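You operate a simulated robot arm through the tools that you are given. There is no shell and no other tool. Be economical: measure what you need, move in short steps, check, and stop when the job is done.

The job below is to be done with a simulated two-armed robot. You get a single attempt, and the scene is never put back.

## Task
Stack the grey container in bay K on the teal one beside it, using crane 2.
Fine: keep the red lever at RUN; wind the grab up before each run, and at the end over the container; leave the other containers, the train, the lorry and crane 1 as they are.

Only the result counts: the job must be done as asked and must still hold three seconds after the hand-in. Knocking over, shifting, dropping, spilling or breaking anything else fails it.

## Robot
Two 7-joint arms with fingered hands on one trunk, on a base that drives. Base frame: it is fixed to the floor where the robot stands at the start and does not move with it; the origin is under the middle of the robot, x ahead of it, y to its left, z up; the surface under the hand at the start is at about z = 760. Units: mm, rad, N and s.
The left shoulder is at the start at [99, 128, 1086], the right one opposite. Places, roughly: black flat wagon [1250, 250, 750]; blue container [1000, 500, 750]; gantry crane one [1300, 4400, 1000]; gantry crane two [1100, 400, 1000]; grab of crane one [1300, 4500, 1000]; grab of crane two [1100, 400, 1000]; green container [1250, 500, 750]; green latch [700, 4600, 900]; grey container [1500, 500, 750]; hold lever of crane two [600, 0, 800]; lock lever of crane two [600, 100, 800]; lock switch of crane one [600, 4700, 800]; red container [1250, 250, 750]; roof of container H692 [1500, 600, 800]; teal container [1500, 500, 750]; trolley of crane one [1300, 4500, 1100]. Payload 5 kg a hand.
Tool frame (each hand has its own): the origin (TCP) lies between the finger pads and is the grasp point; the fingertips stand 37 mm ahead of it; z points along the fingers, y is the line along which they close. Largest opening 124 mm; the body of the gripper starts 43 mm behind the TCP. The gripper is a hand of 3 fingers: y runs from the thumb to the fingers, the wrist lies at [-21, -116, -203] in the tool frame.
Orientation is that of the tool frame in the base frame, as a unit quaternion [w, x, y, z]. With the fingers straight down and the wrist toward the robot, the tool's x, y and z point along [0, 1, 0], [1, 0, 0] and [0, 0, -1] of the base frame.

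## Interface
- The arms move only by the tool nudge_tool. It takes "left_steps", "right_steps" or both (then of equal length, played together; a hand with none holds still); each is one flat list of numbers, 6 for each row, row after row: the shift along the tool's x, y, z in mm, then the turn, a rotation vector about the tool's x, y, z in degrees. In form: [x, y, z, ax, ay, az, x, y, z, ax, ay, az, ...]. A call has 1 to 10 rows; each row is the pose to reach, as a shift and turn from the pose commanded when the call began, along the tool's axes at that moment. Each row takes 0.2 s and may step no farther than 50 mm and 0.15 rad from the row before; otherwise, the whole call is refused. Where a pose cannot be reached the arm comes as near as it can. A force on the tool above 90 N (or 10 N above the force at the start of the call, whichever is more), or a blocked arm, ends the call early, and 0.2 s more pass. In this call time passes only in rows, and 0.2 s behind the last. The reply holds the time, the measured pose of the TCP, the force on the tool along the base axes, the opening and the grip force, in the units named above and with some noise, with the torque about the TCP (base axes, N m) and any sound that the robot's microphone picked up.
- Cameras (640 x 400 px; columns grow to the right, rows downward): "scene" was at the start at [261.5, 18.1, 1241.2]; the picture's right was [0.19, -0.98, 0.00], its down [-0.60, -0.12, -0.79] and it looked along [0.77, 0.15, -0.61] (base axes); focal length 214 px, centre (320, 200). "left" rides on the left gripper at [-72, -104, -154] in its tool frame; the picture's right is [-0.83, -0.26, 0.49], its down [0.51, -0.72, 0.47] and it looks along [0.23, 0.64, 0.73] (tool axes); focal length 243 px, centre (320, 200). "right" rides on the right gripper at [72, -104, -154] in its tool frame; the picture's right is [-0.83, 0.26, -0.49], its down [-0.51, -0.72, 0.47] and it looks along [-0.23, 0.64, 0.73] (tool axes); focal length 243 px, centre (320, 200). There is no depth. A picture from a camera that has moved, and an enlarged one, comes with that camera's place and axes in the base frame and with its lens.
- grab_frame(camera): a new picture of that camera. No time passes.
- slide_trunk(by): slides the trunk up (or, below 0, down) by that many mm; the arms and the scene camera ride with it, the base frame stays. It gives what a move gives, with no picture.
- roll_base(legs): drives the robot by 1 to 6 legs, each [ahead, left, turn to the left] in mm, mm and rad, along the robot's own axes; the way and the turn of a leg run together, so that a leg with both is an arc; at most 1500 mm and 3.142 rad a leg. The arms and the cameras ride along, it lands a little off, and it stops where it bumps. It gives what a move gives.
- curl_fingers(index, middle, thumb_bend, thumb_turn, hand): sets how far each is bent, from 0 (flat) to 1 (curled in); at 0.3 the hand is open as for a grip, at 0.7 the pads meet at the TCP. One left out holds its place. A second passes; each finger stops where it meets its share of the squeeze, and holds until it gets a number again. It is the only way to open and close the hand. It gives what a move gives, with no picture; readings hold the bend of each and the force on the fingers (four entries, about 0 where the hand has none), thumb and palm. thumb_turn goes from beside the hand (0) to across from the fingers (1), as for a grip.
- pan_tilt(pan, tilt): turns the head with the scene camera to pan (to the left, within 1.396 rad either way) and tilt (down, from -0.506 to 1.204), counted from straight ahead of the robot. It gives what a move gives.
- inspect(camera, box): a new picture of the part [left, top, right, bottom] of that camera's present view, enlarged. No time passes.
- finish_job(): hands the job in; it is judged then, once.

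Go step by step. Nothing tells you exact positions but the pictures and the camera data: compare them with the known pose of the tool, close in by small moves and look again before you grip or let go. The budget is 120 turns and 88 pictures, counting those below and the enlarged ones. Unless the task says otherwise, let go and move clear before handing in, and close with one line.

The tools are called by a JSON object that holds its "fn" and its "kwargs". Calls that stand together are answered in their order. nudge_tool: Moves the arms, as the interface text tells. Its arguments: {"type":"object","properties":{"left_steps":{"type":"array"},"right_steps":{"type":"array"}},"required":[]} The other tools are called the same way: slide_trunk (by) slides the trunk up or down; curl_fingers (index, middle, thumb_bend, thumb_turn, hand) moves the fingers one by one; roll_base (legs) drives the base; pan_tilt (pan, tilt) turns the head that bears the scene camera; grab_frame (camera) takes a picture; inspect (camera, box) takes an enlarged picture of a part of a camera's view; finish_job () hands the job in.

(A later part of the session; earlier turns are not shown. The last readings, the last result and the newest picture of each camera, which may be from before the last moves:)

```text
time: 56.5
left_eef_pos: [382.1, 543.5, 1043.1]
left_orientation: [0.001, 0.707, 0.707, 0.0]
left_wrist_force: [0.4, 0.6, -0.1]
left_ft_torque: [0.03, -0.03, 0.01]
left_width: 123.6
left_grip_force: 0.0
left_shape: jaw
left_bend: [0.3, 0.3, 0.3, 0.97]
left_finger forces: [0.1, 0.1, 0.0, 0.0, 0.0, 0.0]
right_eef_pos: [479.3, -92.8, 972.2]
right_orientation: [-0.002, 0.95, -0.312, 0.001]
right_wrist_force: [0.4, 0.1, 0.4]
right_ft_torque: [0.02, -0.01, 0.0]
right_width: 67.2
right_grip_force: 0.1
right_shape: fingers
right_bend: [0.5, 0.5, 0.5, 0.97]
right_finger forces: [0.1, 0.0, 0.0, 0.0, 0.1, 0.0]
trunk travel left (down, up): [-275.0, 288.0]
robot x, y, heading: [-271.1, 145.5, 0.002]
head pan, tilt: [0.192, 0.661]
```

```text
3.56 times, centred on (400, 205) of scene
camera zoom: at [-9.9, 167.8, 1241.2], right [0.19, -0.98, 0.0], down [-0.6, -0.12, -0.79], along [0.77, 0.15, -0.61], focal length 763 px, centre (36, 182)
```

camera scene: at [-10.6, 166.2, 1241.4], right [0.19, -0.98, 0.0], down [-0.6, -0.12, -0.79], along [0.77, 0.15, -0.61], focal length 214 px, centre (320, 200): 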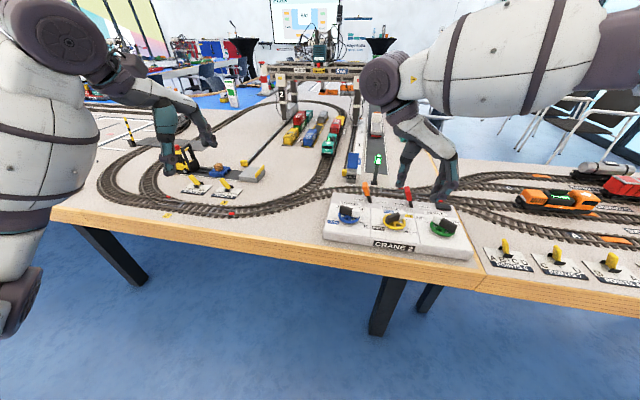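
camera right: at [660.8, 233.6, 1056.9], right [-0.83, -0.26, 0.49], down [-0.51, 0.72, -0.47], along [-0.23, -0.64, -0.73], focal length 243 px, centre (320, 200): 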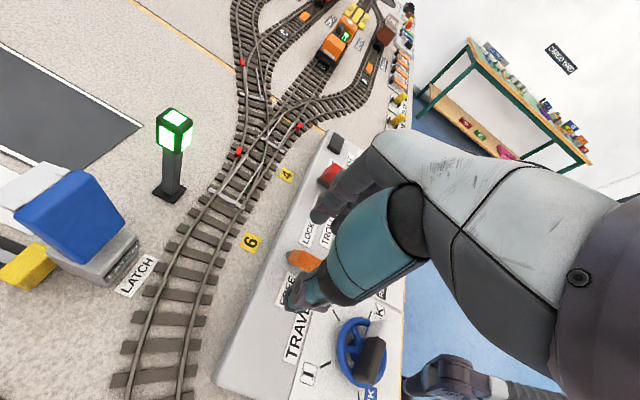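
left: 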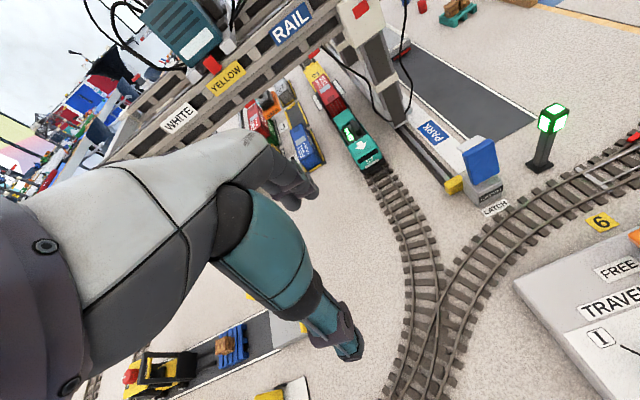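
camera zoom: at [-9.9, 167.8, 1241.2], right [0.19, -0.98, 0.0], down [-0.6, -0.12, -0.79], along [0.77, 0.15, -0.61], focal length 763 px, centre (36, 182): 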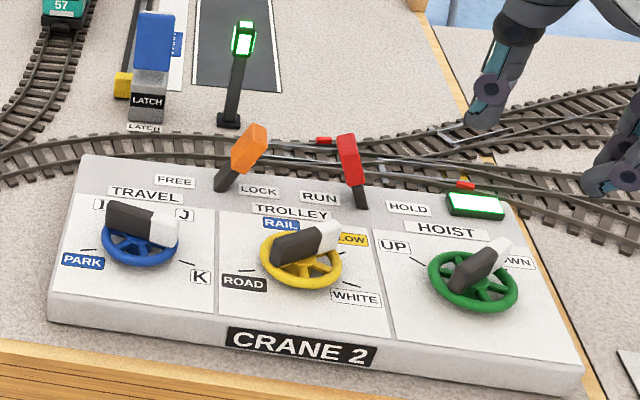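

The desk lamp is lit green, so the grab is locked on. I'll lower onto the hoist bar and grip it.

{"fn": "nudge_tool", "kwargs": {"right_steps": [0, 0, 40, 0, 0, 0, 0, 0, 80, 0, 0, 0, 0, 0, 110, 0, 0, 0]}}

{"fn": "curl_fingers", "kwargs": {"hand": "right", "index": 0.68, "middle": 0.68, "thumb_bend": 0.68}}

{"fn": "curl_fingers", "kwargs": {"hand": "right", "index": 0.74, "middle": 0.74, "thumb_bend": 0.76}}

```text
time: 57.3
left_eef_pos: [382.5, 544.3, 1042.2]
left_orientation: [0.0, 0.707, 0.707, 0.001]
left_wrist_force: [-0.3, 0.2, -0.6]
left_ft_torque: [0.03, 0.01, 0.0]
left_width: 123.3
left_grip_force: 0.0
left_shape: jaw
left_bend: [0.3, 0.3, 0.3, 0.97]
left_finger forces: [0.0, 0.1, 0.0, 0.0, 0.0, 0.1]
right_eef_pos: [481.4, -93.7, 859.3]
right_orientation: [-0.001, 0.95, -0.312, 0.001]
right_wrist_force: [-0.2, -0.2, 0.8]
right_ft_torque: [0.02, 0.04, -0.04]
right_width: 67.3
right_grip_force: 0.0
right_shape: fingers
right_bend: [0.5, 0.5, 0.5, 0.97]
right_finger forces: [0.0, 0.1, 0.0, 0.0, 0.1, 0.1]
trunk travel left (down, up): [-275.0, 288.0]
robot x, y, heading: [-268.7, 152.3, -0.0]
head pan, tilt: [0.192, 0.661]
```

```text
time: 58.3
left_eef_pos: [383.4, 544.3, 1042.3]
left_orientation: [0.001, 0.707, 0.708, -0.001]
left_wrist_force: [0.3, 0.2, 0.1]
left_ft_torque: [-0.02, 0.01, 0.01]
left_width: 123.5
left_grip_force: 0.1
left_shape: jaw
left_bend: [0.3, 0.3, 0.3, 0.97]
left_finger forces: [0.0, 0.1, 0.1, 0.0, 0.1, 0.0]
right_eef_pos: [481.9, -95.0, 860.5]
right_orientation: [-0.002, 0.95, -0.312, 0.001]
right_wrist_force: [-2.2, -0.8, -0.9]
right_ft_torque: [-0.02, 0.04, -0.03]
right_width: 16.2
right_grip_force: 1.8
right_shape: fingers
right_bend: [0.66, 0.68, 0.67, 0.97]
right_finger forces: [1.7, 0.0, 0.0, 0.0, 0.4, 0.0]
trunk travel left (down, up): [-275.0, 288.0]
robot x, y, heading: [-267.2, 152.0, -0.004]
head pan, tilt: [0.192, 0.661]
```

```text
time: 59.3
left_eef_pos: [382.7, 544.6, 1042.4]
left_orientation: [0.0, 0.707, 0.707, 0.0]
left_wrist_force: [0.3, 0.2, 0.1]
left_ft_torque: [0.0, -0.01, 0.0]
left_width: 123.6
left_grip_force: 0.0
left_shape: jaw
left_bend: [0.3, 0.3, 0.3, 0.97]
left_finger forces: [0.0, 0.0, 0.0, 0.1, 0.0, 0.0]
right_eef_pos: [481.4, -93.6, 859.7]
right_orientation: [-0.001, 0.95, -0.312, 0.0]
right_wrist_force: [-10.4, 0.9, -13.4]
right_ft_torque: [0.08, 0.23, 0.03]
right_width: 12.7
right_grip_force: 14.0
right_shape: fingers
right_bend: [0.71, 0.72, 0.69, 0.97]
right_finger forces: [10.8, 7.3, 0.0, 0.0, 11.1, 0.0]
trunk travel left (down, up): [-275.0, 288.0]
robot x, y, heading: [-271.9, 146.9, -0.002]
head pan, tilt: [0.192, 0.661]
```

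{"fn": "nudge_tool", "kwargs": {"right_steps": [0, 0, 0, 0, 0, -4, 0, 0, 0, 0, 0, -8, 0, 0, 0, 0, 0, -12, 0, 0, 0, 0, 0, -16, 0, 0, 0, 0, 0, -20, 0, 0, 0, 0, 0, -24, 0, 0, 0, 0, 0, -28, 0, 0, 0, 0, 0, -32, 0, 0, 0, 0, 0, -36, 0, 0, 0, 0, 0, -40]}}

{"fn": "nudge_tool", "kwargs": {"right_steps": [0, 0, 0, 0, 0, -4, 0, 0, 0, 0, 0, -8, 0, 0, 0, 0, 0, -12, 0, 0, 0, 0, 0, -16, 0, 0, 0, 0, 0, -20, 0, 0, 0, 0, 0, -24, 0, 0, 0, 0, 0, -28, 0, 0, 0, 0, 0, -32, 0, 0, 0, 0, 0, -36, 0, 0, 0, 0, 0, -40]}}

{"fn": "inspect", "kwargs": {"camera": "scene", "box": [250, 50, 490, 250]}}

```text
time: 61.5
left_eef_pos: [382.8, 543.1, 1043.2]
left_orientation: [-0.001, 0.707, 0.707, -0.001]
left_wrist_force: [-1.0, 0.4, 0.5]
left_ft_torque: [-0.01, 0.01, 0.01]
left_width: 123.5
left_grip_force: 0.0
left_shape: jaw
left_bend: [0.3, 0.3, 0.3, 0.97]
left_finger forces: [0.0, 0.1, 0.0, 0.0, 0.0, 0.1]
right_eef_pos: [480.9, -93.4, 859.5]
right_orientation: [-0.001, 0.999, 0.033, 0.001]
right_wrist_force: [-9.3, -3.8, -14.6]
right_ft_torque: [-0.12, 0.31, 0.0]
right_width: 13.1
right_grip_force: 14.5
right_shape: fingers
right_bend: [0.71, 0.73, 0.7, 0.97]
right_finger forces: [11.1, 5.9, 0.0, 0.0, 11.2, 0.0]
trunk travel left (down, up): [-275.0, 288.0]
robot x, y, heading: [-270.8, 152.1, -0.002]
head pan, tilt: [0.192, 0.661]
```

```text
time: 63.7
left_eef_pos: [383.8, 544.1, 1042.0]
left_orientation: [-0.001, 0.707, 0.707, -0.001]
left_wrist_force: [-0.6, 0.0, -0.1]
left_ft_torque: [0.01, 0.0, -0.01]
left_width: 123.7
left_grip_force: 0.1
left_shape: jaw
left_bend: [0.3, 0.3, 0.3, 0.97]
left_finger forces: [0.0, 0.0, 0.0, 0.1, 0.1, 0.0]
right_eef_pos: [482.4, -93.8, 860.7]
right_orientation: [-0.001, 0.928, 0.374, 0.001]
right_wrist_force: [4.8, -4.0, -8.0]
right_ft_torque: [-0.17, -0.05, -0.01]
right_width: 13.6
right_grip_force: 13.4
right_shape: fingers
right_bend: [0.71, 0.73, 0.71, 0.96]
right_finger forces: [11.7, 5.0, 0.0, 0.1, 10.6, 0.0]
trunk travel left (down, up): [-275.0, 288.0]
robot x, y, heading: [-271.6, 149.2, -0.0]
head pan, tilt: [0.192, 0.661]
```

```text
2.00 times, centred on (370, 150) of scene
camera zoom: at [-8.5, 167.1, 1240.9], right [0.19, -0.98, 0.0], down [-0.6, -0.12, -0.79], along [0.77, 0.15, -0.62], focal length 429 px, centre (220, 300)
```

zoom: 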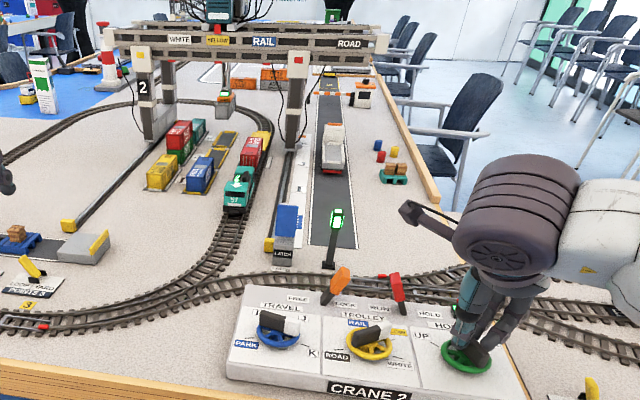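

The container is lifted. I'll wind up the last few degrees to the UP mark.

{"fn": "nudge_tool", "kwargs": {"right_steps": [0, 0, 0, 0, 0, -3, 0, 0, 0, 0, 0, -6]}}

{"fn": "curl_fingers", "kwargs": {"hand": "right", "index": 0.5, "middle": 0.5, "thumb_bend": 0.5}}

{"fn": "nudge_tool", "kwargs": {"right_steps": [0, 0, -40, 0, 0, 0, 0, 0, -80, 0, 0, 0, 0, 0, -110, 0, 0, 0]}}

{"fn": "inspect", "kwargs": {"camera": "scene", "box": [280, 60, 370, 130]}}

{"fn": "inspect", "kwargs": {"camera": "scene", "box": [310, 150, 490, 260]}}

```text
time: 64.3
left_eef_pos: [384.5, 543.2, 1042.5]
left_orientation: [0.0, 0.707, 0.707, 0.0]
left_wrist_force: [-0.4, 0.3, -0.2]
left_ft_torque: [0.0, -0.01, -0.01]
left_width: 123.5
left_grip_force: 0.1
left_shape: jaw
left_bend: [0.3, 0.3, 0.3, 0.97]
left_finger forces: [0.0, 0.0, 0.1, 0.0, 0.0, 0.0]
right_eef_pos: [480.8, -93.6, 860.5]
right_orientation: [-0.001, 0.907, 0.421, 0.002]
right_wrist_force: [6.6, -3.5, -8.7]
right_ft_torque: [-0.15, -0.11, 0.0]
right_width: 13.4
right_grip_force: 13.8
right_shape: fingers
right_bend: [0.71, 0.73, 0.71, 0.96]
right_finger forces: [11.9, 5.0, 0.0, 0.1, 10.3, 0.1]
trunk travel left (down, up): [-275.0, 288.0]
robot x, y, heading: [-272.7, 146.8, -0.002]
head pan, tilt: [0.192, 0.661]
```

```text
time: 65.3
left_eef_pos: [381.7, 543.3, 1042.1]
left_orientation: [0.001, 0.708, 0.707, 0.0]
left_wrist_force: [-0.4, 0.2, -0.2]
left_ft_torque: [-0.01, -0.01, -0.01]
left_width: 123.9
left_grip_force: 0.0
left_shape: jaw
left_bend: [0.3, 0.3, 0.3, 0.97]
left_finger forces: [0.1, 0.1, 0.1, 0.1, 0.1, 0.1]
right_eef_pos: [480.3, -93.0, 861.1]
right_orientation: [-0.001, 0.907, 0.42, 0.001]
right_wrist_force: [0.0, 0.3, 0.0]
right_ft_torque: [0.01, -0.01, 0.0]
right_width: 67.1
right_grip_force: 0.2
right_shape: fingers
right_bend: [0.5, 0.5, 0.5, 0.97]
right_finger forces: [0.0, 0.1, 0.0, 0.1, 0.0, 0.1]
trunk travel left (down, up): [-275.0, 288.0]
robot x, y, heading: [-271.6, 149.9, -0.0]
head pan, tilt: [0.192, 0.661]
```

```text
time: 66.1
left_eef_pos: [382.4, 544.0, 1041.9]
left_orientation: [-0.001, 0.707, 0.707, 0.0]
left_wrist_force: [-1.1, -0.4, -0.1]
left_ft_torque: [-0.04, 0.0, 0.0]
left_width: 123.7
left_grip_force: 0.1
left_shape: jaw
left_bend: [0.3, 0.3, 0.3, 0.97]
left_finger forces: [0.0, 0.0, 0.1, 0.0, 0.0, 0.0]
right_eef_pos: [480.9, -92.4, 969.9]
right_orientation: [-0.001, 0.907, 0.421, 0.002]
right_wrist_force: [0.0, 0.2, -0.2]
right_ft_torque: [0.02, 0.0, -0.04]
right_width: 67.2
right_grip_force: 0.1
right_shape: fingers
right_bend: [0.5, 0.5, 0.5, 0.97]
right_finger forces: [0.1, 0.0, 0.0, 0.1, 0.0, 0.0]
trunk travel left (down, up): [-275.0, 288.0]
robot x, y, heading: [-270.2, 145.2, 0.0]
head pan, tilt: [0.192, 0.661]
```

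```text
5.71 times, centred on (325, 95) of scene
camera zoom: at [-10.1, 168.3, 1241.2], right [0.19, -0.98, 0.0], down [-0.6, -0.12, -0.79], along [0.77, 0.15, -0.61], focal length 1226 px, centre (291, 800)
```

zoom: 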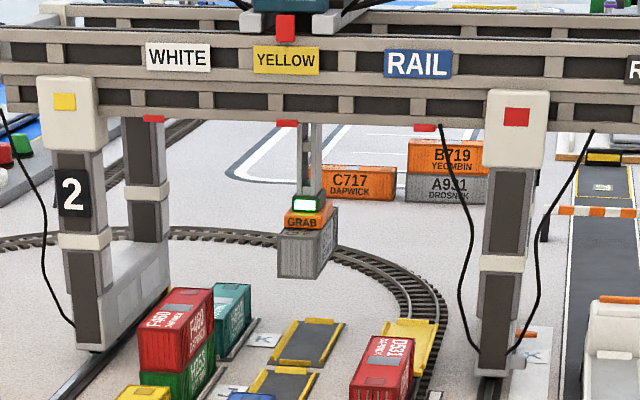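

```text
3.56 times, centred on (400, 205) of scene
camera zoom: at [-10.1, 168.3, 1241.2], right [0.19, -0.98, 0.0], down [-0.6, -0.12, -0.79], along [0.77, 0.15, -0.61], focal length 763 px, centre (36, 182)
```

zoom: 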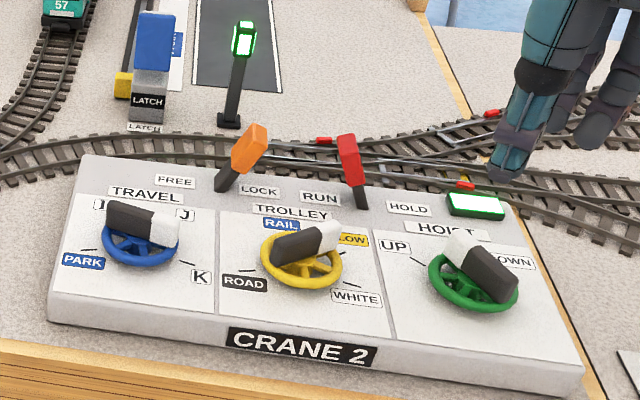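

The container is up but not fully: the bar stands about 15° short of UP because my grip slipped a little. I'll re-grip aligned with the bar and finish winding.

{"fn": "nudge_tool", "kwargs": {"right_steps": [0, 0, 36, 0, 0, 7.5, 0, 0, 72, 0, 0, 15, 0, 0, 110, 0, 0, 15]}}

{"fn": "curl_fingers", "kwargs": {"hand": "right", "index": 0.68, "middle": 0.68, "thumb_bend": 0.68}}

{"fn": "curl_fingers", "kwargs": {"hand": "right", "index": 0.76, "middle": 0.76, "thumb_bend": 0.78}}

{"fn": "nudge_tool", "kwargs": {"right_steps": [0, 0, 0, 0, 0, -3, 0, 0, 0, 0, 0, -6, 0, 0, 0, 0, 0, -9, 0, 0, 0, 0, 0, -12, 0, 0, 0, 0, 0, -15]}}

{"fn": "inspect", "kwargs": {"camera": "scene", "box": [280, 60, 370, 130]}}

```text
time: 66.9
left_eef_pos: [382.1, 543.5, 1042.4]
left_orientation: [0.0, 0.707, 0.707, 0.001]
left_wrist_force: [0.5, -0.3, 0.2]
left_ft_torque: [0.03, 0.02, 0.01]
left_width: 123.6
left_grip_force: 0.0
left_shape: jaw
left_bend: [0.3, 0.3, 0.3, 0.97]
left_finger forces: [0.1, 0.0, 0.0, 0.0, 0.0, 0.0]
right_eef_pos: [481.6, -93.4, 859.5]
right_orientation: [-0.002, 0.955, 0.297, 0.002]
right_wrist_force: [0.2, -0.1, -0.1]
right_ft_torque: [0.01, 0.0, 0.02]
right_width: 67.3
right_grip_force: 0.1
right_shape: fingers
right_bend: [0.5, 0.5, 0.5, 0.97]
right_finger forces: [0.1, 0.0, 0.1, 0.0, 0.0, 0.0]
trunk travel left (down, up): [-275.0, 288.0]
robot x, y, heading: [-270.3, 149.2, -0.004]
head pan, tilt: [0.192, 0.661]
```

```text
time: 67.9
left_eef_pos: [383.0, 543.9, 1042.9]
left_orientation: [0.0, 0.707, 0.707, 0.0]
left_wrist_force: [-0.5, -0.2, -0.3]
left_ft_torque: [-0.02, 0.03, -0.02]
left_width: 123.7
left_grip_force: 0.1
left_shape: jaw
left_bend: [0.3, 0.3, 0.3, 0.97]
left_finger forces: [0.0, 0.0, 0.0, 0.0, 0.0, 0.1]
right_eef_pos: [480.2, -92.6, 860.7]
right_orientation: [-0.001, 0.955, 0.298, 0.001]
right_wrist_force: [-0.2, -0.5, -0.2]
right_ft_torque: [0.0, 0.0, -0.03]
right_width: 15.4
right_grip_force: 1.6
right_shape: fingers
right_bend: [0.67, 0.68, 0.67, 0.97]
right_finger forces: [1.4, 0.0, 0.1, 0.0, 0.9, 0.0]
trunk travel left (down, up): [-275.0, 288.0]
robot x, y, heading: [-274.1, 152.5, -0.003]
head pan, tilt: [0.192, 0.661]
```

```text
time: 68.9
left_eef_pos: [383.1, 542.5, 1043.8]
left_orientation: [-0.001, 0.708, 0.707, 0.001]
left_wrist_force: [0.7, -0.4, -0.2]
left_ft_torque: [0.01, -0.03, 0.01]
left_width: 123.9
left_grip_force: 0.1
left_shape: jaw
left_bend: [0.3, 0.3, 0.3, 0.97]
left_finger forces: [0.0, 0.0, 0.0, 0.1, 0.0, 0.1]
right_eef_pos: [480.3, -94.1, 858.5]
right_orientation: [-0.001, 0.955, 0.298, 0.0]
right_wrist_force: [-7.6, -9.1, -12.3]
right_ft_torque: [-0.19, 0.23, 0.04]
right_width: 12.5
right_grip_force: 19.3
right_shape: fingers
right_bend: [0.72, 0.74, 0.7, 0.96]
right_finger forces: [13.0, 9.1, 0.0, 0.0, 16.2, 0.0]
trunk travel left (down, up): [-275.0, 288.0]
robot x, y, heading: [-275.0, 148.6, -0.002]
head pan, tilt: [0.192, 0.661]
```

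```text
time: 70.1
left_eef_pos: [383.5, 542.6, 1041.7]
left_orientation: [0.001, 0.707, 0.707, 0.0]
left_wrist_force: [-0.2, 0.5, 0.5]
left_ft_torque: [0.01, 0.03, 0.02]
left_width: 123.5
left_grip_force: 0.2
left_shape: jaw
left_bend: [0.3, 0.3, 0.3, 0.97]
left_finger forces: [0.0, 0.1, 0.1, 0.0, 0.1, 0.0]
right_eef_pos: [480.5, -96.1, 859.3]
right_orientation: [-0.001, 0.907, 0.42, 0.002]
right_wrist_force: [-6.8, -9.5, -13.8]
right_ft_torque: [-0.34, 0.27, 0.01]
right_width: 13.1
right_grip_force: 18.2
right_shape: fingers
right_bend: [0.72, 0.74, 0.7, 0.96]
right_finger forces: [12.7, 7.8, 0.0, 0.0, 16.0, 0.0]
trunk travel left (down, up): [-275.0, 288.0]
robot x, y, heading: [-268.8, 153.3, -0.001]
head pan, tilt: [0.192, 0.661]
```

```text
5.71 times, centred on (325, 95) of scene
camera zoom: at [-9.2, 166.4, 1241.0], right [0.19, -0.98, 0.0], down [-0.6, -0.12, -0.79], along [0.77, 0.15, -0.61], focal length 1226 px, centre (291, 800)
```

zoom: 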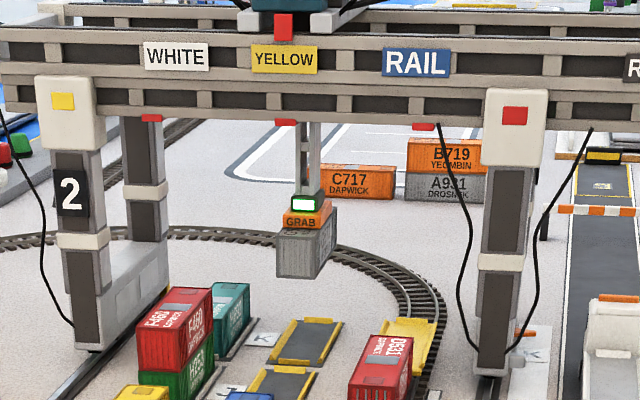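

{"fn": "inspect", "kwargs": {"camera": "scene", "box": [370, 170, 490, 245]}}

```text
5.33 times, centred on (430, 208) of scene
camera zoom: at [-9.2, 166.4, 1241.0], right [0.19, -0.98, 0.0], down [-0.6, -0.12, -0.79], along [0.77, 0.15, -0.61], focal length 1144 px, centre (-267, 160)
```

zoom: 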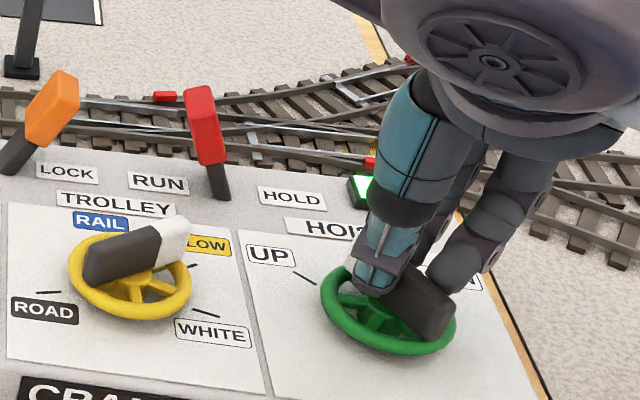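

The hand turned but the bar stayed at about 20–25°, so it slipped. I'll open, line up better with the bar and squeeze harder.

{"fn": "curl_fingers", "kwargs": {"hand": "right", "index": 0.55, "middle": 0.55, "thumb_bend": 0.55}}

{"fn": "nudge_tool", "kwargs": {"right_steps": [0, -1, -15, 0, 0, 7, 0, -1, -15, 0, 0, 14, 0, -1, -15, 0, 0, 21, 0, -1, -10, 0, 0, 27, 0, 0, 0, 0, 0, 27]}}

{"fn": "inspect", "kwargs": {"camera": "scene", "box": [370, 170, 490, 245]}}

{"fn": "curl_fingers", "kwargs": {"hand": "right", "index": 0.68, "middle": 0.68, "thumb_bend": 0.68}}

```text
time: 71.1
left_eef_pos: [382.0, 543.9, 1042.5]
left_orientation: [0.0, 0.707, 0.707, -0.001]
left_wrist_force: [-0.7, -1.1, -1.1]
left_ft_torque: [0.0, 0.04, -0.01]
left_width: 123.6
left_grip_force: 0.1
left_shape: jaw
left_bend: [0.3, 0.3, 0.3, 0.97]
left_finger forces: [0.0, 0.0, 0.0, 0.1, 0.0, 0.1]
right_eef_pos: [479.8, -93.7, 861.3]
right_orientation: [0.0, 0.908, 0.42, 0.002]
right_wrist_force: [0.9, 0.1, -0.3]
right_ft_torque: [-0.01, -0.01, -0.02]
right_width: 51.5
right_grip_force: 0.0
right_shape: fingers
right_bend: [0.55, 0.55, 0.55, 0.97]
right_finger forces: [0.1, 0.0, 0.0, 0.0, 0.0, 0.1]
trunk travel left (down, up): [-275.0, 288.0]
robot x, y, heading: [-274.2, 151.2, 0.0]
head pan, tilt: [0.192, 0.661]
```

```text
time: 72.3
left_eef_pos: [382.5, 543.8, 1041.8]
left_orientation: [0.0, 0.707, 0.707, 0.0]
left_wrist_force: [0.8, -0.5, 0.6]
left_ft_torque: [0.0, 0.03, 0.02]
left_width: 123.5
left_grip_force: 0.1
left_shape: jaw
left_bend: [0.3, 0.3, 0.3, 0.97]
left_finger forces: [0.0, 0.0, 0.0, 0.0, 0.1, 0.0]
right_eef_pos: [480.3, -94.2, 860.6]
right_orientation: [-0.001, 0.981, 0.196, 0.001]
right_wrist_force: [0.0, 0.0, -1.1]
right_ft_torque: [-0.01, -0.02, -0.01]
right_width: 51.9
right_grip_force: 0.1
right_shape: fingers
right_bend: [0.55, 0.55, 0.55, 0.97]
right_finger forces: [0.1, 0.0, 0.0, 0.0, 0.0, 0.0]
trunk travel left (down, up): [-275.0, 288.0]
robot x, y, heading: [-270.2, 150.6, -0.002]
head pan, tilt: [0.192, 0.661]
```

```text
5.33 times, centred on (430, 208) of scene
camera zoom: at [-9.5, 167.3, 1241.1], right [0.19, -0.98, 0.0], down [-0.6, -0.12, -0.79], along [0.77, 0.15, -0.61], focal length 1144 px, centre (-267, 160)
```

zoom: 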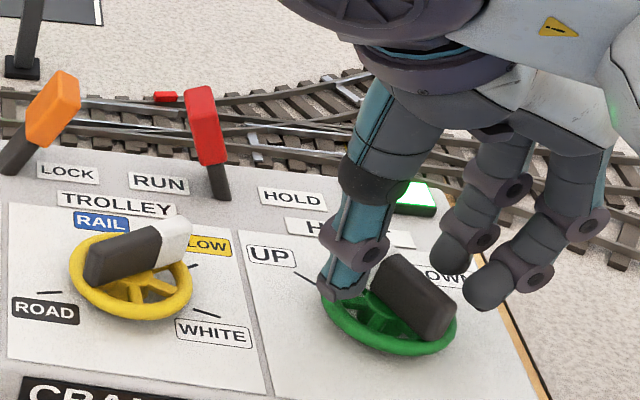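

```text
time: 73.3
left_eef_pos: [382.9, 544.6, 1041.8]
left_orientation: [-0.001, 0.707, 0.707, 0.001]
left_wrist_force: [0.6, -1.0, 0.6]
left_ft_torque: [-0.03, 0.0, -0.01]
left_width: 123.8
left_grip_force: 0.1
left_shape: jaw
left_bend: [0.3, 0.3, 0.3, 0.97]
left_finger forces: [0.0, 0.1, 0.0, 0.2, 0.0, 0.1]
right_eef_pos: [480.6, -93.4, 861.9]
right_orientation: [-0.001, 0.98, 0.197, 0.002]
right_wrist_force: [0.3, 0.3, -1.0]
right_ft_torque: [0.04, 0.02, -0.02]
right_width: 15.7
right_grip_force: 0.9
right_shape: fingers
right_bend: [0.68, 0.67, 0.66, 0.97]
right_finger forces: [0.2, 0.9, 0.0, 0.0, 1.9, 0.1]
trunk travel left (down, up): [-275.0, 288.0]
robot x, y, heading: [-273.3, 152.1, 0.001]
head pan, tilt: [0.192, 0.661]
```

Nearly aligned now, with the bar at about 25°. Squeezing harder and turning anticlockwise to UP.

{"fn": "curl_fingers", "kwargs": {"hand": "right", "index": 0.85, "middle": 0.85, "thumb_bend": 0.85}}

{"fn": "nudge_tool", "kwargs": {"right_steps": [0, 0, 0, 0, 0, -3, 0, 0, 0, 0, 0, -6, 0, 0, 0, 0, 0, -9, 0, 0, 0, 0, 0, -12]}}

{"fn": "inspect", "kwargs": {"camera": "scene", "box": [280, 60, 370, 130]}}

```text
time: 74.3
left_eef_pos: [383.0, 542.2, 1041.4]
left_orientation: [-0.001, 0.707, 0.707, 0.001]
left_wrist_force: [0.0, -0.8, 0.0]
left_ft_torque: [0.0, -0.01, 0.0]
left_width: 123.8
left_grip_force: 0.0
left_shape: jaw
left_bend: [0.3, 0.3, 0.3, 0.97]
left_finger forces: [0.0, 0.0, 0.1, 0.0, 0.1, 0.0]
right_eef_pos: [480.2, -95.2, 860.2]
right_orientation: [-0.002, 0.981, 0.196, 0.0]
right_wrist_force: [-17.7, -7.4, -20.3]
right_ft_torque: [-0.25, 0.49, 0.07]
right_width: 11.5
right_grip_force: 24.9
right_shape: fingers
right_bend: [0.72, 0.71, 0.69, 0.96]
right_finger forces: [17.7, 9.7, 0.1, 0.0, 22.4, 0.1]
trunk travel left (down, up): [-275.0, 288.0]
robot x, y, heading: [-273.3, 151.4, -0.0]
head pan, tilt: [0.192, 0.661]
```

```text
time: 75.3
left_eef_pos: [383.8, 542.0, 1043.5]
left_orientation: [-0.001, 0.707, 0.707, 0.001]
left_wrist_force: [0.3, 0.7, -0.9]
left_ft_torque: [-0.04, 0.02, 0.02]
left_width: 123.7
left_grip_force: 0.1
left_shape: jaw
left_bend: [0.3, 0.3, 0.3, 0.97]
left_finger forces: [0.0, 0.1, 0.1, 0.1, 0.1, 0.1]
right_eef_pos: [479.6, -94.8, 859.7]
right_orientation: [-0.001, 0.955, 0.298, 0.002]
right_wrist_force: [-17.4, -11.7, -23.2]
right_ft_torque: [-0.36, 0.49, 0.03]
right_width: 11.5
right_grip_force: 25.2
right_shape: fingers
right_bend: [0.72, 0.71, 0.69, 0.96]
right_finger forces: [18.1, 9.7, 0.1, 0.0, 22.3, 0.0]
trunk travel left (down, up): [-275.0, 288.0]
robot x, y, heading: [-269.8, 148.3, 0.003]
head pan, tilt: [0.192, 0.661]
```

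```text
5.71 times, centred on (325, 95) of scene
camera zoom: at [-9.3, 166.0, 1241.0], right [0.19, -0.98, 0.0], down [-0.6, -0.12, -0.79], along [0.77, 0.15, -0.61], focal length 1226 px, centre (291, 800)
```

zoom: 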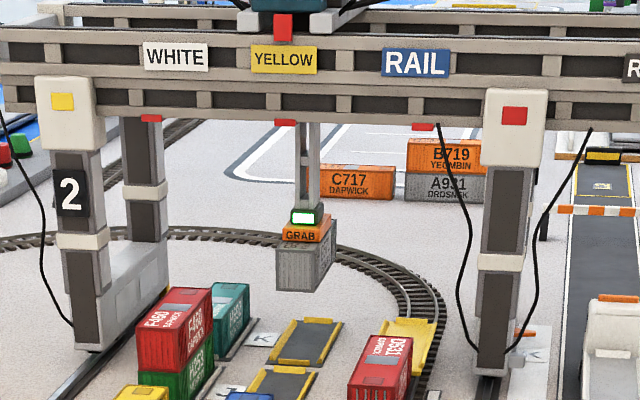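

The grab reads lower than before, so it may be lagging or the squeeze may have shifted the bar. I'll turn a bit more and re-check both the grab and the bar.

{"fn": "nudge_tool", "kwargs": {"right_steps": [0, 0, 0, 0, 0, -3, 0, 0, 0, 0, 0, -6, 0, 0, 0, 0, 0, -9]}}

{"fn": "inspect", "kwargs": {"camera": "scene", "box": [270, 60, 490, 245]}}

```text
time: 76.1
left_eef_pos: [382.6, 541.3, 1042.7]
left_orientation: [0.0, 0.707, 0.708, 0.0]
left_wrist_force: [-0.2, 0.3, -0.6]
left_ft_torque: [0.0, -0.01, -0.01]
left_width: 123.6
left_grip_force: 0.0
left_shape: jaw
left_bend: [0.3, 0.3, 0.3, 0.97]
left_finger forces: [0.0, 0.0, 0.0, 0.1, 0.0, 0.1]
right_eef_pos: [481.4, -95.2, 858.9]
right_orientation: [-0.002, 0.928, 0.372, 0.003]
right_wrist_force: [-13.4, -14.2, -21.5]
right_ft_torque: [-0.48, 0.41, 0.03]
right_width: 11.6
right_grip_force: 25.6
right_shape: fingers
right_bend: [0.72, 0.72, 0.69, 0.96]
right_finger forces: [18.3, 9.8, 0.1, 0.0, 22.1, 0.1]
trunk travel left (down, up): [-275.0, 288.0]
robot x, y, heading: [-271.8, 150.2, 0.001]
head pan, tilt: [0.192, 0.661]
```

```text
2.16 times, centred on (380, 152) of scene
camera zoom: at [-9.2, 165.6, 1241.0], right [0.19, -0.98, 0.0], down [-0.6, -0.12, -0.79], along [0.77, 0.15, -0.61], focal length 464 px, centre (190, 303)
```

zoom: 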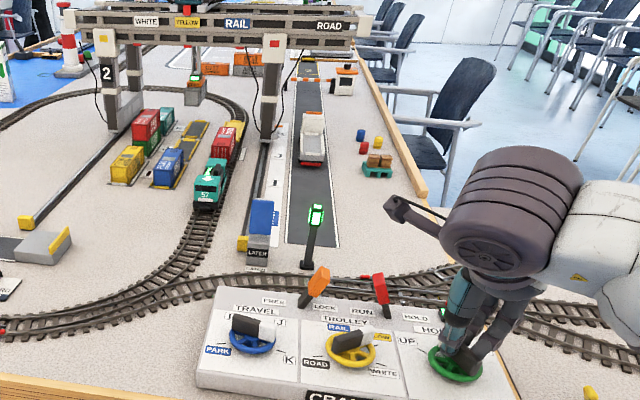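

It is following the bar, with about 24° still to go. Continuing to turn until the UP stop.

{"fn": "nudge_tool", "kwargs": {"right_steps": [0, 0, 0, 0, 0, -3, 0, 0, 0, 0, 0, -6, 0, 0, 0, 0, 0, -9, 0, 0, 0, 0, 0, -12, 0, 0, 0, 0, 0, -15, 0, 0, 0, 0, 0, -18, 0, 0, 0, 0, 0, -21, 0, 0, 0, 0, 0, -24]}}

{"fn": "inspect", "kwargs": {"camera": "scene", "box": [280, 60, 370, 130]}}

```text
time: 77.9
left_eef_pos: [383.9, 542.6, 1041.5]
left_orientation: [-0.002, 0.707, 0.707, 0.001]
left_wrist_force: [-0.8, 0.4, 0.5]
left_ft_torque: [-0.01, 0.03, 0.02]
left_width: 123.7
left_grip_force: 0.1
left_shape: jaw
left_bend: [0.3, 0.3, 0.3, 0.97]
left_finger forces: [0.1, 0.0, 0.1, 0.1, 0.0, 0.1]
right_eef_pos: [482.5, -94.9, 860.4]
right_orientation: [-0.002, 0.83, 0.557, 0.002]
right_wrist_force: [-1.1, -14.3, -16.3]
right_ft_torque: [-0.49, 0.0, 0.02]
right_width: 12.0
right_grip_force: 24.0
right_shape: fingers
right_bend: [0.72, 0.72, 0.69, 0.96]
right_finger forces: [18.9, 9.8, 0.1, 0.0, 19.8, 0.0]
trunk travel left (down, up): [-275.0, 288.0]
robot x, y, heading: [-271.3, 149.7, 0.0]
head pan, tilt: [0.192, 0.661]
```

```text
5.71 times, centred on (325, 95) of scene
camera zoom: at [-8.2, 165.9, 1240.9], right [0.19, -0.98, 0.0], down [-0.6, -0.12, -0.79], along [0.77, 0.15, -0.62], focal length 1226 px, centre (291, 800)
```

zoom: 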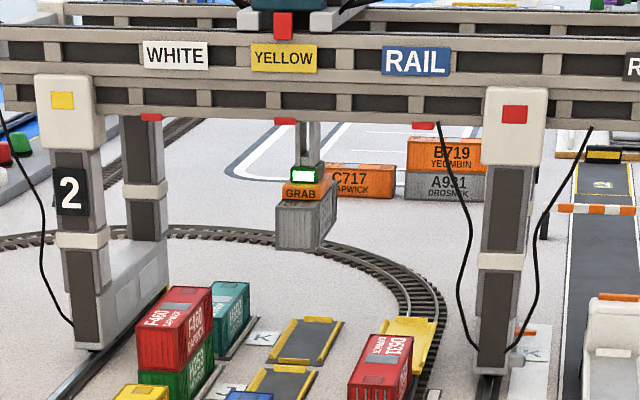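

{"fn": "nudge_tool", "kwargs": {"right_steps": [0, 0, 0, 0, 0, -3, 0, 0, 0, 0, 0, -6, 0, 0, 0, 0, 0, -9]}}

{"fn": "inspect", "kwargs": {"camera": "scene", "box": [280, 60, 370, 130]}}

```text
time: 78.7
left_eef_pos: [383.4, 542.1, 1041.8]
left_orientation: [-0.002, 0.707, 0.707, 0.001]
left_wrist_force: [-0.1, -0.9, -1.1]
left_ft_torque: [-0.02, 0.05, -0.02]
left_width: 123.4
left_grip_force: 0.1
left_shape: jaw
left_bend: [0.3, 0.3, 0.3, 0.97]
left_finger forces: [0.1, 0.1, 0.0, 0.0, 0.1, 0.1]
right_eef_pos: [482.2, -95.1, 860.1]
right_orientation: [-0.001, 0.784, 0.62, 0.002]
right_wrist_force: [2.4, -14.4, -17.3]
right_ft_torque: [-0.49, -0.11, -0.13]
right_width: 12.4
right_grip_force: 24.7
right_shape: fingers
right_bend: [0.72, 0.72, 0.7, 0.95]
right_finger forces: [22.8, 7.2, 0.1, 0.1, 19.0, 0.0]
trunk travel left (down, up): [-275.0, 288.0]
robot x, y, heading: [-269.6, 149.4, -0.001]
head pan, tilt: [0.192, 0.661]
```

```text
5.71 times, centred on (325, 95) of scene
camera zoom: at [-7.9, 165.8, 1240.8], right [0.19, -0.98, 0.0], down [-0.6, -0.12, -0.79], along [0.77, 0.15, -0.62], focal length 1226 px, centre (291, 800)
```

zoom: 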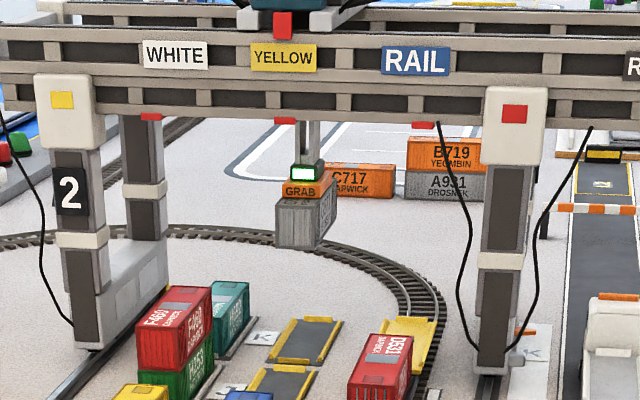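

The resistance rose with no further motion, so the hoist is at the UP stop with the container fully raised. I'll release, lift and move to the trolley wheel.

{"fn": "curl_fingers", "kwargs": {"hand": "right", "index": 0.5, "middle": 0.5, "thumb_bend": 0.5}}

{"fn": "nudge_tool", "kwargs": {"right_steps": [0, 0, -40, 0, 0, 0, 0, 0, -80, 0, 0, 0, 0, 0, -110, 0, 0, 0]}}

{"fn": "nudge_tool", "kwargs": {"right_steps": [13, -3, 0, 0, 0, 8.4, 26, -6, 0, 0, 0, 16.8, 39, -9, 0, 0, 0, 25.2, 52, -12, 0, 0, 0, 33.6, 65, -15, 0, 0, 0, 42, 78, -18, 0, 0, 0, 50.4, 91, -22, 0, 0, 0, 58.8, 104, -25, 0, 0, 0, 67.2, 118, -28, 0, 0, 0, 75.6, 131, -31, 0, 0, 0, 84]}}

{"fn": "nudge_tool", "kwargs": {"right_steps": [0, 0, 0, 0, 0, 8.3, 0, 0, 0, 0, 0, 16.6, 0, 0, 0, 0, 0, 24.9, 0, 0, 0, 0, 0, 33.2, 0, 0, 0, 0, 0, 41.5, 0, 0, 0, 0, 0, 49.7]}}

{"fn": "inspect", "kwargs": {"camera": "scene", "box": [310, 160, 470, 260]}}

```text
time: 79.7
left_eef_pos: [381.4, 543.9, 1042.2]
left_orientation: [-0.001, 0.707, 0.707, 0.0]
left_wrist_force: [-1.1, 0.1, 0.7]
left_ft_torque: [0.0, -0.01, 0.02]
left_width: 123.7
left_grip_force: 0.1
left_shape: jaw
left_bend: [0.3, 0.3, 0.3, 0.97]
left_finger forces: [0.1, 0.1, 0.1, 0.0, 0.1, 0.0]
right_eef_pos: [480.5, -93.4, 861.2]
right_orientation: [-0.001, 0.785, 0.62, 0.002]
right_wrist_force: [0.2, -0.1, 0.2]
right_ft_torque: [-0.01, 0.0, -0.02]
right_width: 67.2
right_grip_force: 0.1
right_shape: fingers
right_bend: [0.5, 0.5, 0.5, 0.97]
right_finger forces: [0.0, 0.0, 0.0, 0.0, 0.1, 0.0]
trunk travel left (down, up): [-275.0, 288.0]
robot x, y, heading: [-268.9, 151.6, -0.003]
head pan, tilt: [0.192, 0.661]
```

```text
time: 80.5
left_eef_pos: [381.8, 543.9, 1041.9]
left_orientation: [0.0, 0.707, 0.707, 0.0]
left_wrist_force: [0.3, -0.3, 0.3]
left_ft_torque: [0.01, -0.02, -0.04]
left_width: 123.9
left_grip_force: 0.0
left_shape: jaw
left_bend: [0.3, 0.3, 0.3, 0.97]
left_finger forces: [0.0, 0.0, 0.0, 0.0, 0.1, 0.0]
right_eef_pos: [480.7, -92.8, 971.7]
right_orientation: [0.0, 0.785, 0.62, 0.001]
right_wrist_force: [-0.1, 0.7, -0.1]
right_ft_torque: [-0.03, -0.02, 0.03]
right_width: 67.0
right_grip_force: 0.1
right_shape: fingers
right_bend: [0.5, 0.5, 0.5, 0.97]
right_finger forces: [0.0, 0.0, 0.0, 0.0, 0.1, 0.1]
trunk travel left (down, up): [-275.0, 288.0]
robot x, y, heading: [-272.3, 152.3, -0.001]
head pan, tilt: [0.192, 0.661]
```

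```text
time: 82.7
left_eef_pos: [383.7, 545.6, 1043.2]
left_orientation: [0.001, 0.707, 0.707, 0.0]
left_wrist_force: [0.1, -0.6, 0.7]
left_ft_torque: [-0.02, 0.01, -0.02]
left_width: 123.6
left_grip_force: 0.1
left_shape: jaw
left_bend: [0.3, 0.3, 0.3, 0.97]
left_finger forces: [0.0, 0.1, 0.0, 0.1, 0.0, 0.0]
right_eef_pos: [479.7, 41.7, 971.3]
right_orientation: [-0.001, 0.998, -0.063, 0.003]
right_wrist_force: [0.0, -0.2, -0.6]
right_ft_torque: [-0.01, 0.03, -0.02]
right_width: 67.1
right_grip_force: 0.1
right_shape: fingers
right_bend: [0.5, 0.5, 0.5, 0.97]
right_finger forces: [0.0, 0.0, 0.1, 0.0, 0.0, 0.0]
trunk travel left (down, up): [-275.0, 288.0]
robot x, y, heading: [-270.0, 151.0, 0.004]
head pan, tilt: [0.192, 0.661]
```

```text
time: 84.1
left_eef_pos: [382.6, 543.8, 1041.9]
left_orientation: [0.001, 0.707, 0.707, -0.001]
left_wrist_force: [0.3, -0.3, 0.4]
left_ft_torque: [0.0, -0.02, 0.0]
left_width: 123.6
left_grip_force: 0.0
left_shape: jaw
left_bend: [0.3, 0.3, 0.3, 0.97]
left_finger forces: [0.0, 0.0, 0.0, 0.1, 0.0, 0.1]
right_eef_pos: [479.0, 40.7, 972.3]
right_orientation: [-0.002, 0.879, -0.478, 0.0]
right_wrist_force: [-0.4, 0.4, -0.5]
right_ft_torque: [-0.03, 0.04, 0.01]
right_width: 67.1
right_grip_force: 0.0
right_shape: fingers
right_bend: [0.5, 0.5, 0.5, 0.97]
right_finger forces: [0.0, 0.1, 0.0, 0.0, 0.1, 0.1]
trunk travel left (down, up): [-275.0, 288.0]
robot x, y, heading: [-273.3, 150.6, -0.003]
head pan, tilt: [0.192, 0.661]
```

```text
4.00 times, centred on (390, 210) of scene
camera zoom: at [-9.4, 167.5, 1241.1], right [0.19, -0.98, 0.0], down [-0.6, -0.12, -0.79], along [0.77, 0.15, -0.61], focal length 858 px, centre (40, 160)
```

zoom: 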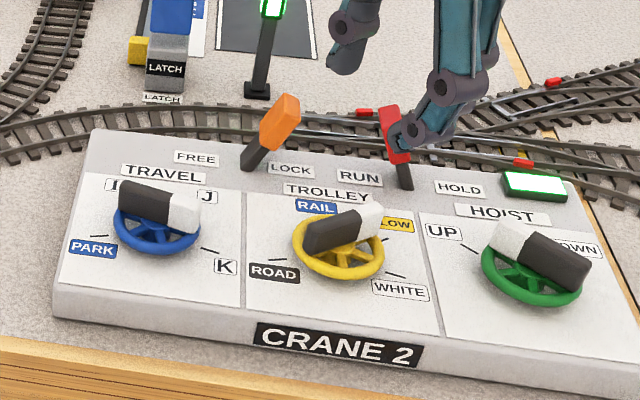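

The hoist bar is at UP again and the lamp is green. Lowering onto the trolley bar.

{"fn": "nudge_tool", "kwargs": {"right_steps": [0, 0, 40, 0, 0, 0, 0, 0, 80, 0, 0, 0, 0, 0, 111, 0, 0, 0]}}

{"fn": "curl_fingers", "kwargs": {"hand": "right", "index": 0.67, "middle": 0.67, "thumb_bend": 0.67}}

{"fn": "inspect", "kwargs": {"camera": "scene", "box": [310, 160, 470, 260]}}

```text
time: 84.9
left_eef_pos: [383.0, 543.3, 1040.8]
left_orientation: [0.0, 0.708, 0.707, 0.0]
left_wrist_force: [0.5, 0.4, 0.6]
left_ft_torque: [0.0, 0.05, 0.02]
left_width: 124.0
left_grip_force: 0.1
left_shape: jaw
left_bend: [0.3, 0.3, 0.3, 0.97]
left_finger forces: [0.1, 0.0, 0.0, 0.0, 0.0, 0.0]
right_eef_pos: [481.0, 39.2, 862.5]
right_orientation: [-0.002, 0.879, -0.477, 0.0]
right_wrist_force: [0.1, -0.3, -0.4]
right_ft_torque: [0.02, -0.01, 0.02]
right_width: 67.1
right_grip_force: 0.0
right_shape: fingers
right_bend: [0.5, 0.5, 0.5, 0.97]
right_finger forces: [0.0, 0.0, 0.1, 0.0, 0.0, 0.0]
trunk travel left (down, up): [-275.0, 288.0]
robot x, y, heading: [-271.9, 153.3, -0.002]
head pan, tilt: [0.192, 0.661]
```

```text
time: 85.9
left_eef_pos: [381.5, 544.2, 1043.4]
left_orientation: [0.0, 0.708, 0.707, 0.0]
left_wrist_force: [0.2, 0.2, -0.2]
left_ft_torque: [0.02, -0.02, -0.02]
left_width: 123.6
left_grip_force: 0.0
left_shape: jaw
left_bend: [0.3, 0.3, 0.3, 0.97]
left_finger forces: [0.0, 0.1, 0.1, 0.1, 0.0, 0.1]
right_eef_pos: [479.9, 41.3, 862.1]
right_orientation: [-0.001, 0.879, -0.477, 0.001]
right_wrist_force: [-2.0, -1.5, 0.1]
right_ft_torque: [0.0, 0.03, 0.01]
right_width: 16.9
right_grip_force: 0.7
right_shape: fingers
right_bend: [0.66, 0.66, 0.67, 0.97]
right_finger forces: [0.5, 0.7, 0.0, 0.0, 0.0, 0.0]
trunk travel left (down, up): [-275.0, 288.0]
robot x, y, heading: [-269.9, 154.0, -0.003]
head pan, tilt: [0.192, 0.661]
```

```text
4.00 times, centred on (390, 210) of scene
camera zoom: at [-10.0, 167.9, 1241.2], right [0.19, -0.98, 0.0], down [-0.6, -0.12, -0.79], along [0.77, 0.15, -0.61], focal length 858 px, centre (40, 160)
```

zoom: 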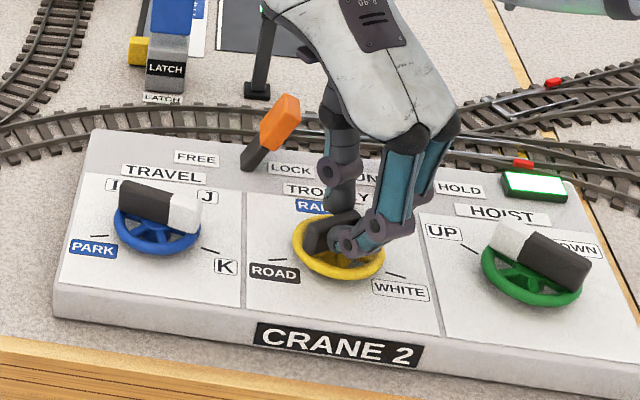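

Well aligned. Tightening and turning clockwise toward WHITE.

{"fn": "curl_fingers", "kwargs": {"hand": "right", "index": 0.76, "middle": 0.76, "thumb_bend": 0.78}}

{"fn": "nudge_tool", "kwargs": {"right_steps": [0, 0, 0, 0, 0, 3, 0, 0, 0, 0, 0, 6, 0, 0, 0, 0, 0, 9, 0, 0, 0, 0, 0, 12, 0, 0, 0, 0, 0, 15, 0, 0, 0, 0, 0, 18, 0, 0, 0, 0, 0, 21, 0, 0, 0, 0, 0, 24, 0, 0, 0, 0, 0, 27, 0, 0, 0, 0, 0, 30]}}

{"fn": "inspect", "kwargs": {"camera": "scene", "box": [260, 60, 470, 260]}}

```text
time: 86.9
left_eef_pos: [383.2, 544.3, 1042.3]
left_orientation: [0.0, 0.707, 0.707, 0.0]
left_wrist_force: [-0.4, 0.8, 0.1]
left_ft_torque: [0.02, 0.01, 0.03]
left_width: 123.8
left_grip_force: 0.1
left_shape: jaw
left_bend: [0.3, 0.3, 0.3, 0.97]
left_finger forces: [0.1, 0.1, 0.1, 0.0, 0.1, 0.1]
right_eef_pos: [480.7, 41.0, 860.7]
right_orientation: [-0.002, 0.879, -0.477, 0.0]
right_wrist_force: [-14.1, 5.9, -16.5]
right_ft_torque: [0.18, 0.38, 0.0]
right_width: 12.2
right_grip_force: 17.3
right_shape: fingers
right_bend: [0.71, 0.72, 0.71, 0.97]
right_finger forces: [13.9, 9.6, 0.1, 0.0, 11.7, 0.0]
trunk travel left (down, up): [-275.0, 288.0]
robot x, y, heading: [-267.3, 149.8, -0.004]
head pan, tilt: [0.192, 0.661]
```

```text
time: 89.1
left_eef_pos: [381.9, 544.8, 1043.0]
left_orientation: [0.0, 0.707, 0.707, 0.001]
left_wrist_force: [0.1, -0.3, -0.5]
left_ft_torque: [0.01, 0.01, -0.04]
left_width: 123.7
left_grip_force: 0.1
left_shape: jaw
left_bend: [0.3, 0.3, 0.3, 0.97]
left_finger forces: [0.1, 0.0, 0.1, 0.0, 0.1, 0.0]
right_eef_pos: [480.4, 41.2, 860.8]
right_orientation: [-0.002, 0.725, -0.688, 0.001]
right_wrist_force: [-10.9, 3.7, -6.8]
right_ft_torque: [0.06, 0.26, 0.0]
right_width: 12.3
right_grip_force: 19.3
right_shape: fingers
right_bend: [0.71, 0.73, 0.71, 0.96]
right_finger forces: [15.1, 8.9, 0.0, 0.1, 13.8, 0.0]
trunk travel left (down, up): [-275.0, 288.0]
robot x, y, heading: [-268.9, 147.2, -0.004]
head pan, tilt: [0.192, 0.661]
```

```text
2.00 times, centred on (365, 160) of scene
camera zoom: at [-10.3, 168.3, 1241.3], right [0.19, -0.98, 0.0], down [-0.6, -0.12, -0.79], along [0.77, 0.15, -0.61], focal length 429 px, centre (230, 280)
```

zoom: 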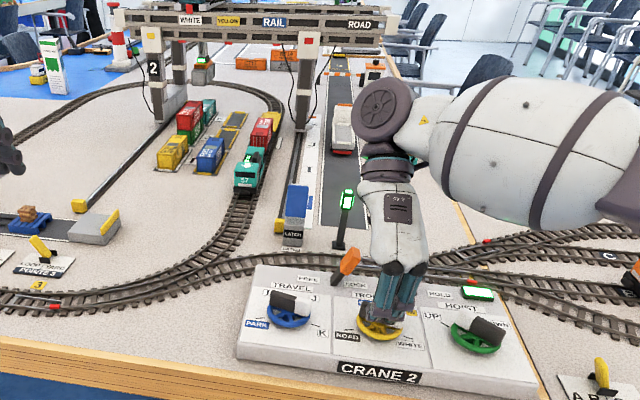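

{"fn": "nudge_tool", "kwargs": {"right_steps": [0, 0, 0, 0, 0, 3, 0, 0, 0, 0, 0, 6, 0, 0, 0, 0, 0, 9, 0, 0, 0, 0, 0, 12]}}

{"fn": "nudge_tool", "kwargs": {"right_steps": [0, 0, 0, 0, 0, 3, 0, 0, 0, 0, 0, 6]}}

{"fn": "inspect", "kwargs": {"camera": "scene", "box": [260, 60, 350, 130]}}

```text
time: 90.1
left_eef_pos: [383.4, 543.6, 1043.2]
left_orientation: [-0.001, 0.707, 0.707, 0.0]
left_wrist_force: [0.2, 0.5, -0.5]
left_ft_torque: [0.02, -0.01, 0.0]
left_width: 124.0
left_grip_force: 0.1
left_shape: jaw
left_bend: [0.3, 0.3, 0.3, 0.97]
left_finger forces: [0.0, 0.0, 0.2, 0.0, 0.0, 0.0]
right_eef_pos: [481.1, 40.8, 859.9]
right_orientation: [0.002, -0.649, 0.76, 0.0]
right_wrist_force: [-4.1, -1.3, -3.0]
right_ft_torque: [-0.08, 0.03, 0.28]
right_width: 11.7
right_grip_force: 20.3
right_shape: fingers
right_bend: [0.72, 0.74, 0.71, 0.97]
right_finger forces: [9.0, 12.8, 0.0, 0.1, 18.2, 0.0]
trunk travel left (down, up): [-275.0, 288.0]
robot x, y, heading: [-273.8, 148.9, -0.002]
head pan, tilt: [0.192, 0.661]
```

```text
time: 90.7
left_eef_pos: [382.8, 544.7, 1043.1]
left_orientation: [0.0, 0.707, 0.707, 0.0]
left_wrist_force: [-0.3, 0.5, 0.7]
left_ft_torque: [-0.04, -0.01, 0.02]
left_width: 123.7
left_grip_force: 0.0
left_shape: jaw
left_bend: [0.3, 0.3, 0.3, 0.97]
left_finger forces: [0.1, 0.0, 0.0, 0.1, 0.0, 0.0]
right_eef_pos: [478.7, 39.9, 860.3]
right_orientation: [0.002, -0.609, 0.793, 0.001]
right_wrist_force: [-4.1, -2.8, -1.0]
right_ft_torque: [-0.11, 0.02, 0.36]
right_width: 11.8
right_grip_force: 20.7
right_shape: fingers
right_bend: [0.72, 0.74, 0.71, 0.97]
right_finger forces: [8.3, 14.3, 0.0, 0.1, 19.4, 0.0]
trunk travel left (down, up): [-275.0, 288.0]
robot x, y, heading: [-272.7, 147.2, -0.003]
head pan, tilt: [0.192, 0.661]
```

```text
5.71 times, centred on (305, 95) of scene
camera zoom: at [-10.3, 167.7, 1241.3], right [0.19, -0.98, 0.0], down [-0.6, -0.12, -0.79], along [0.77, 0.15, -0.61], focal length 1226 px, centre (406, 800)
```

zoom: 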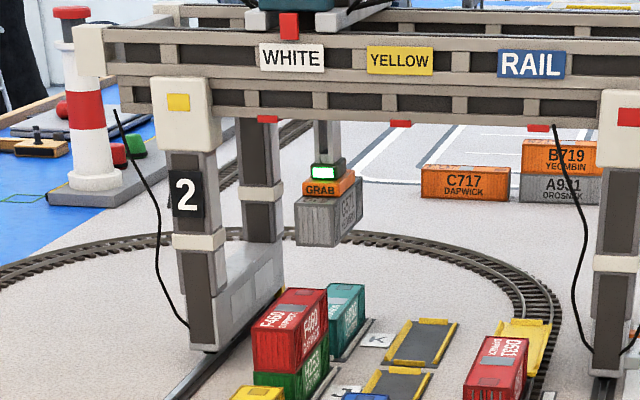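

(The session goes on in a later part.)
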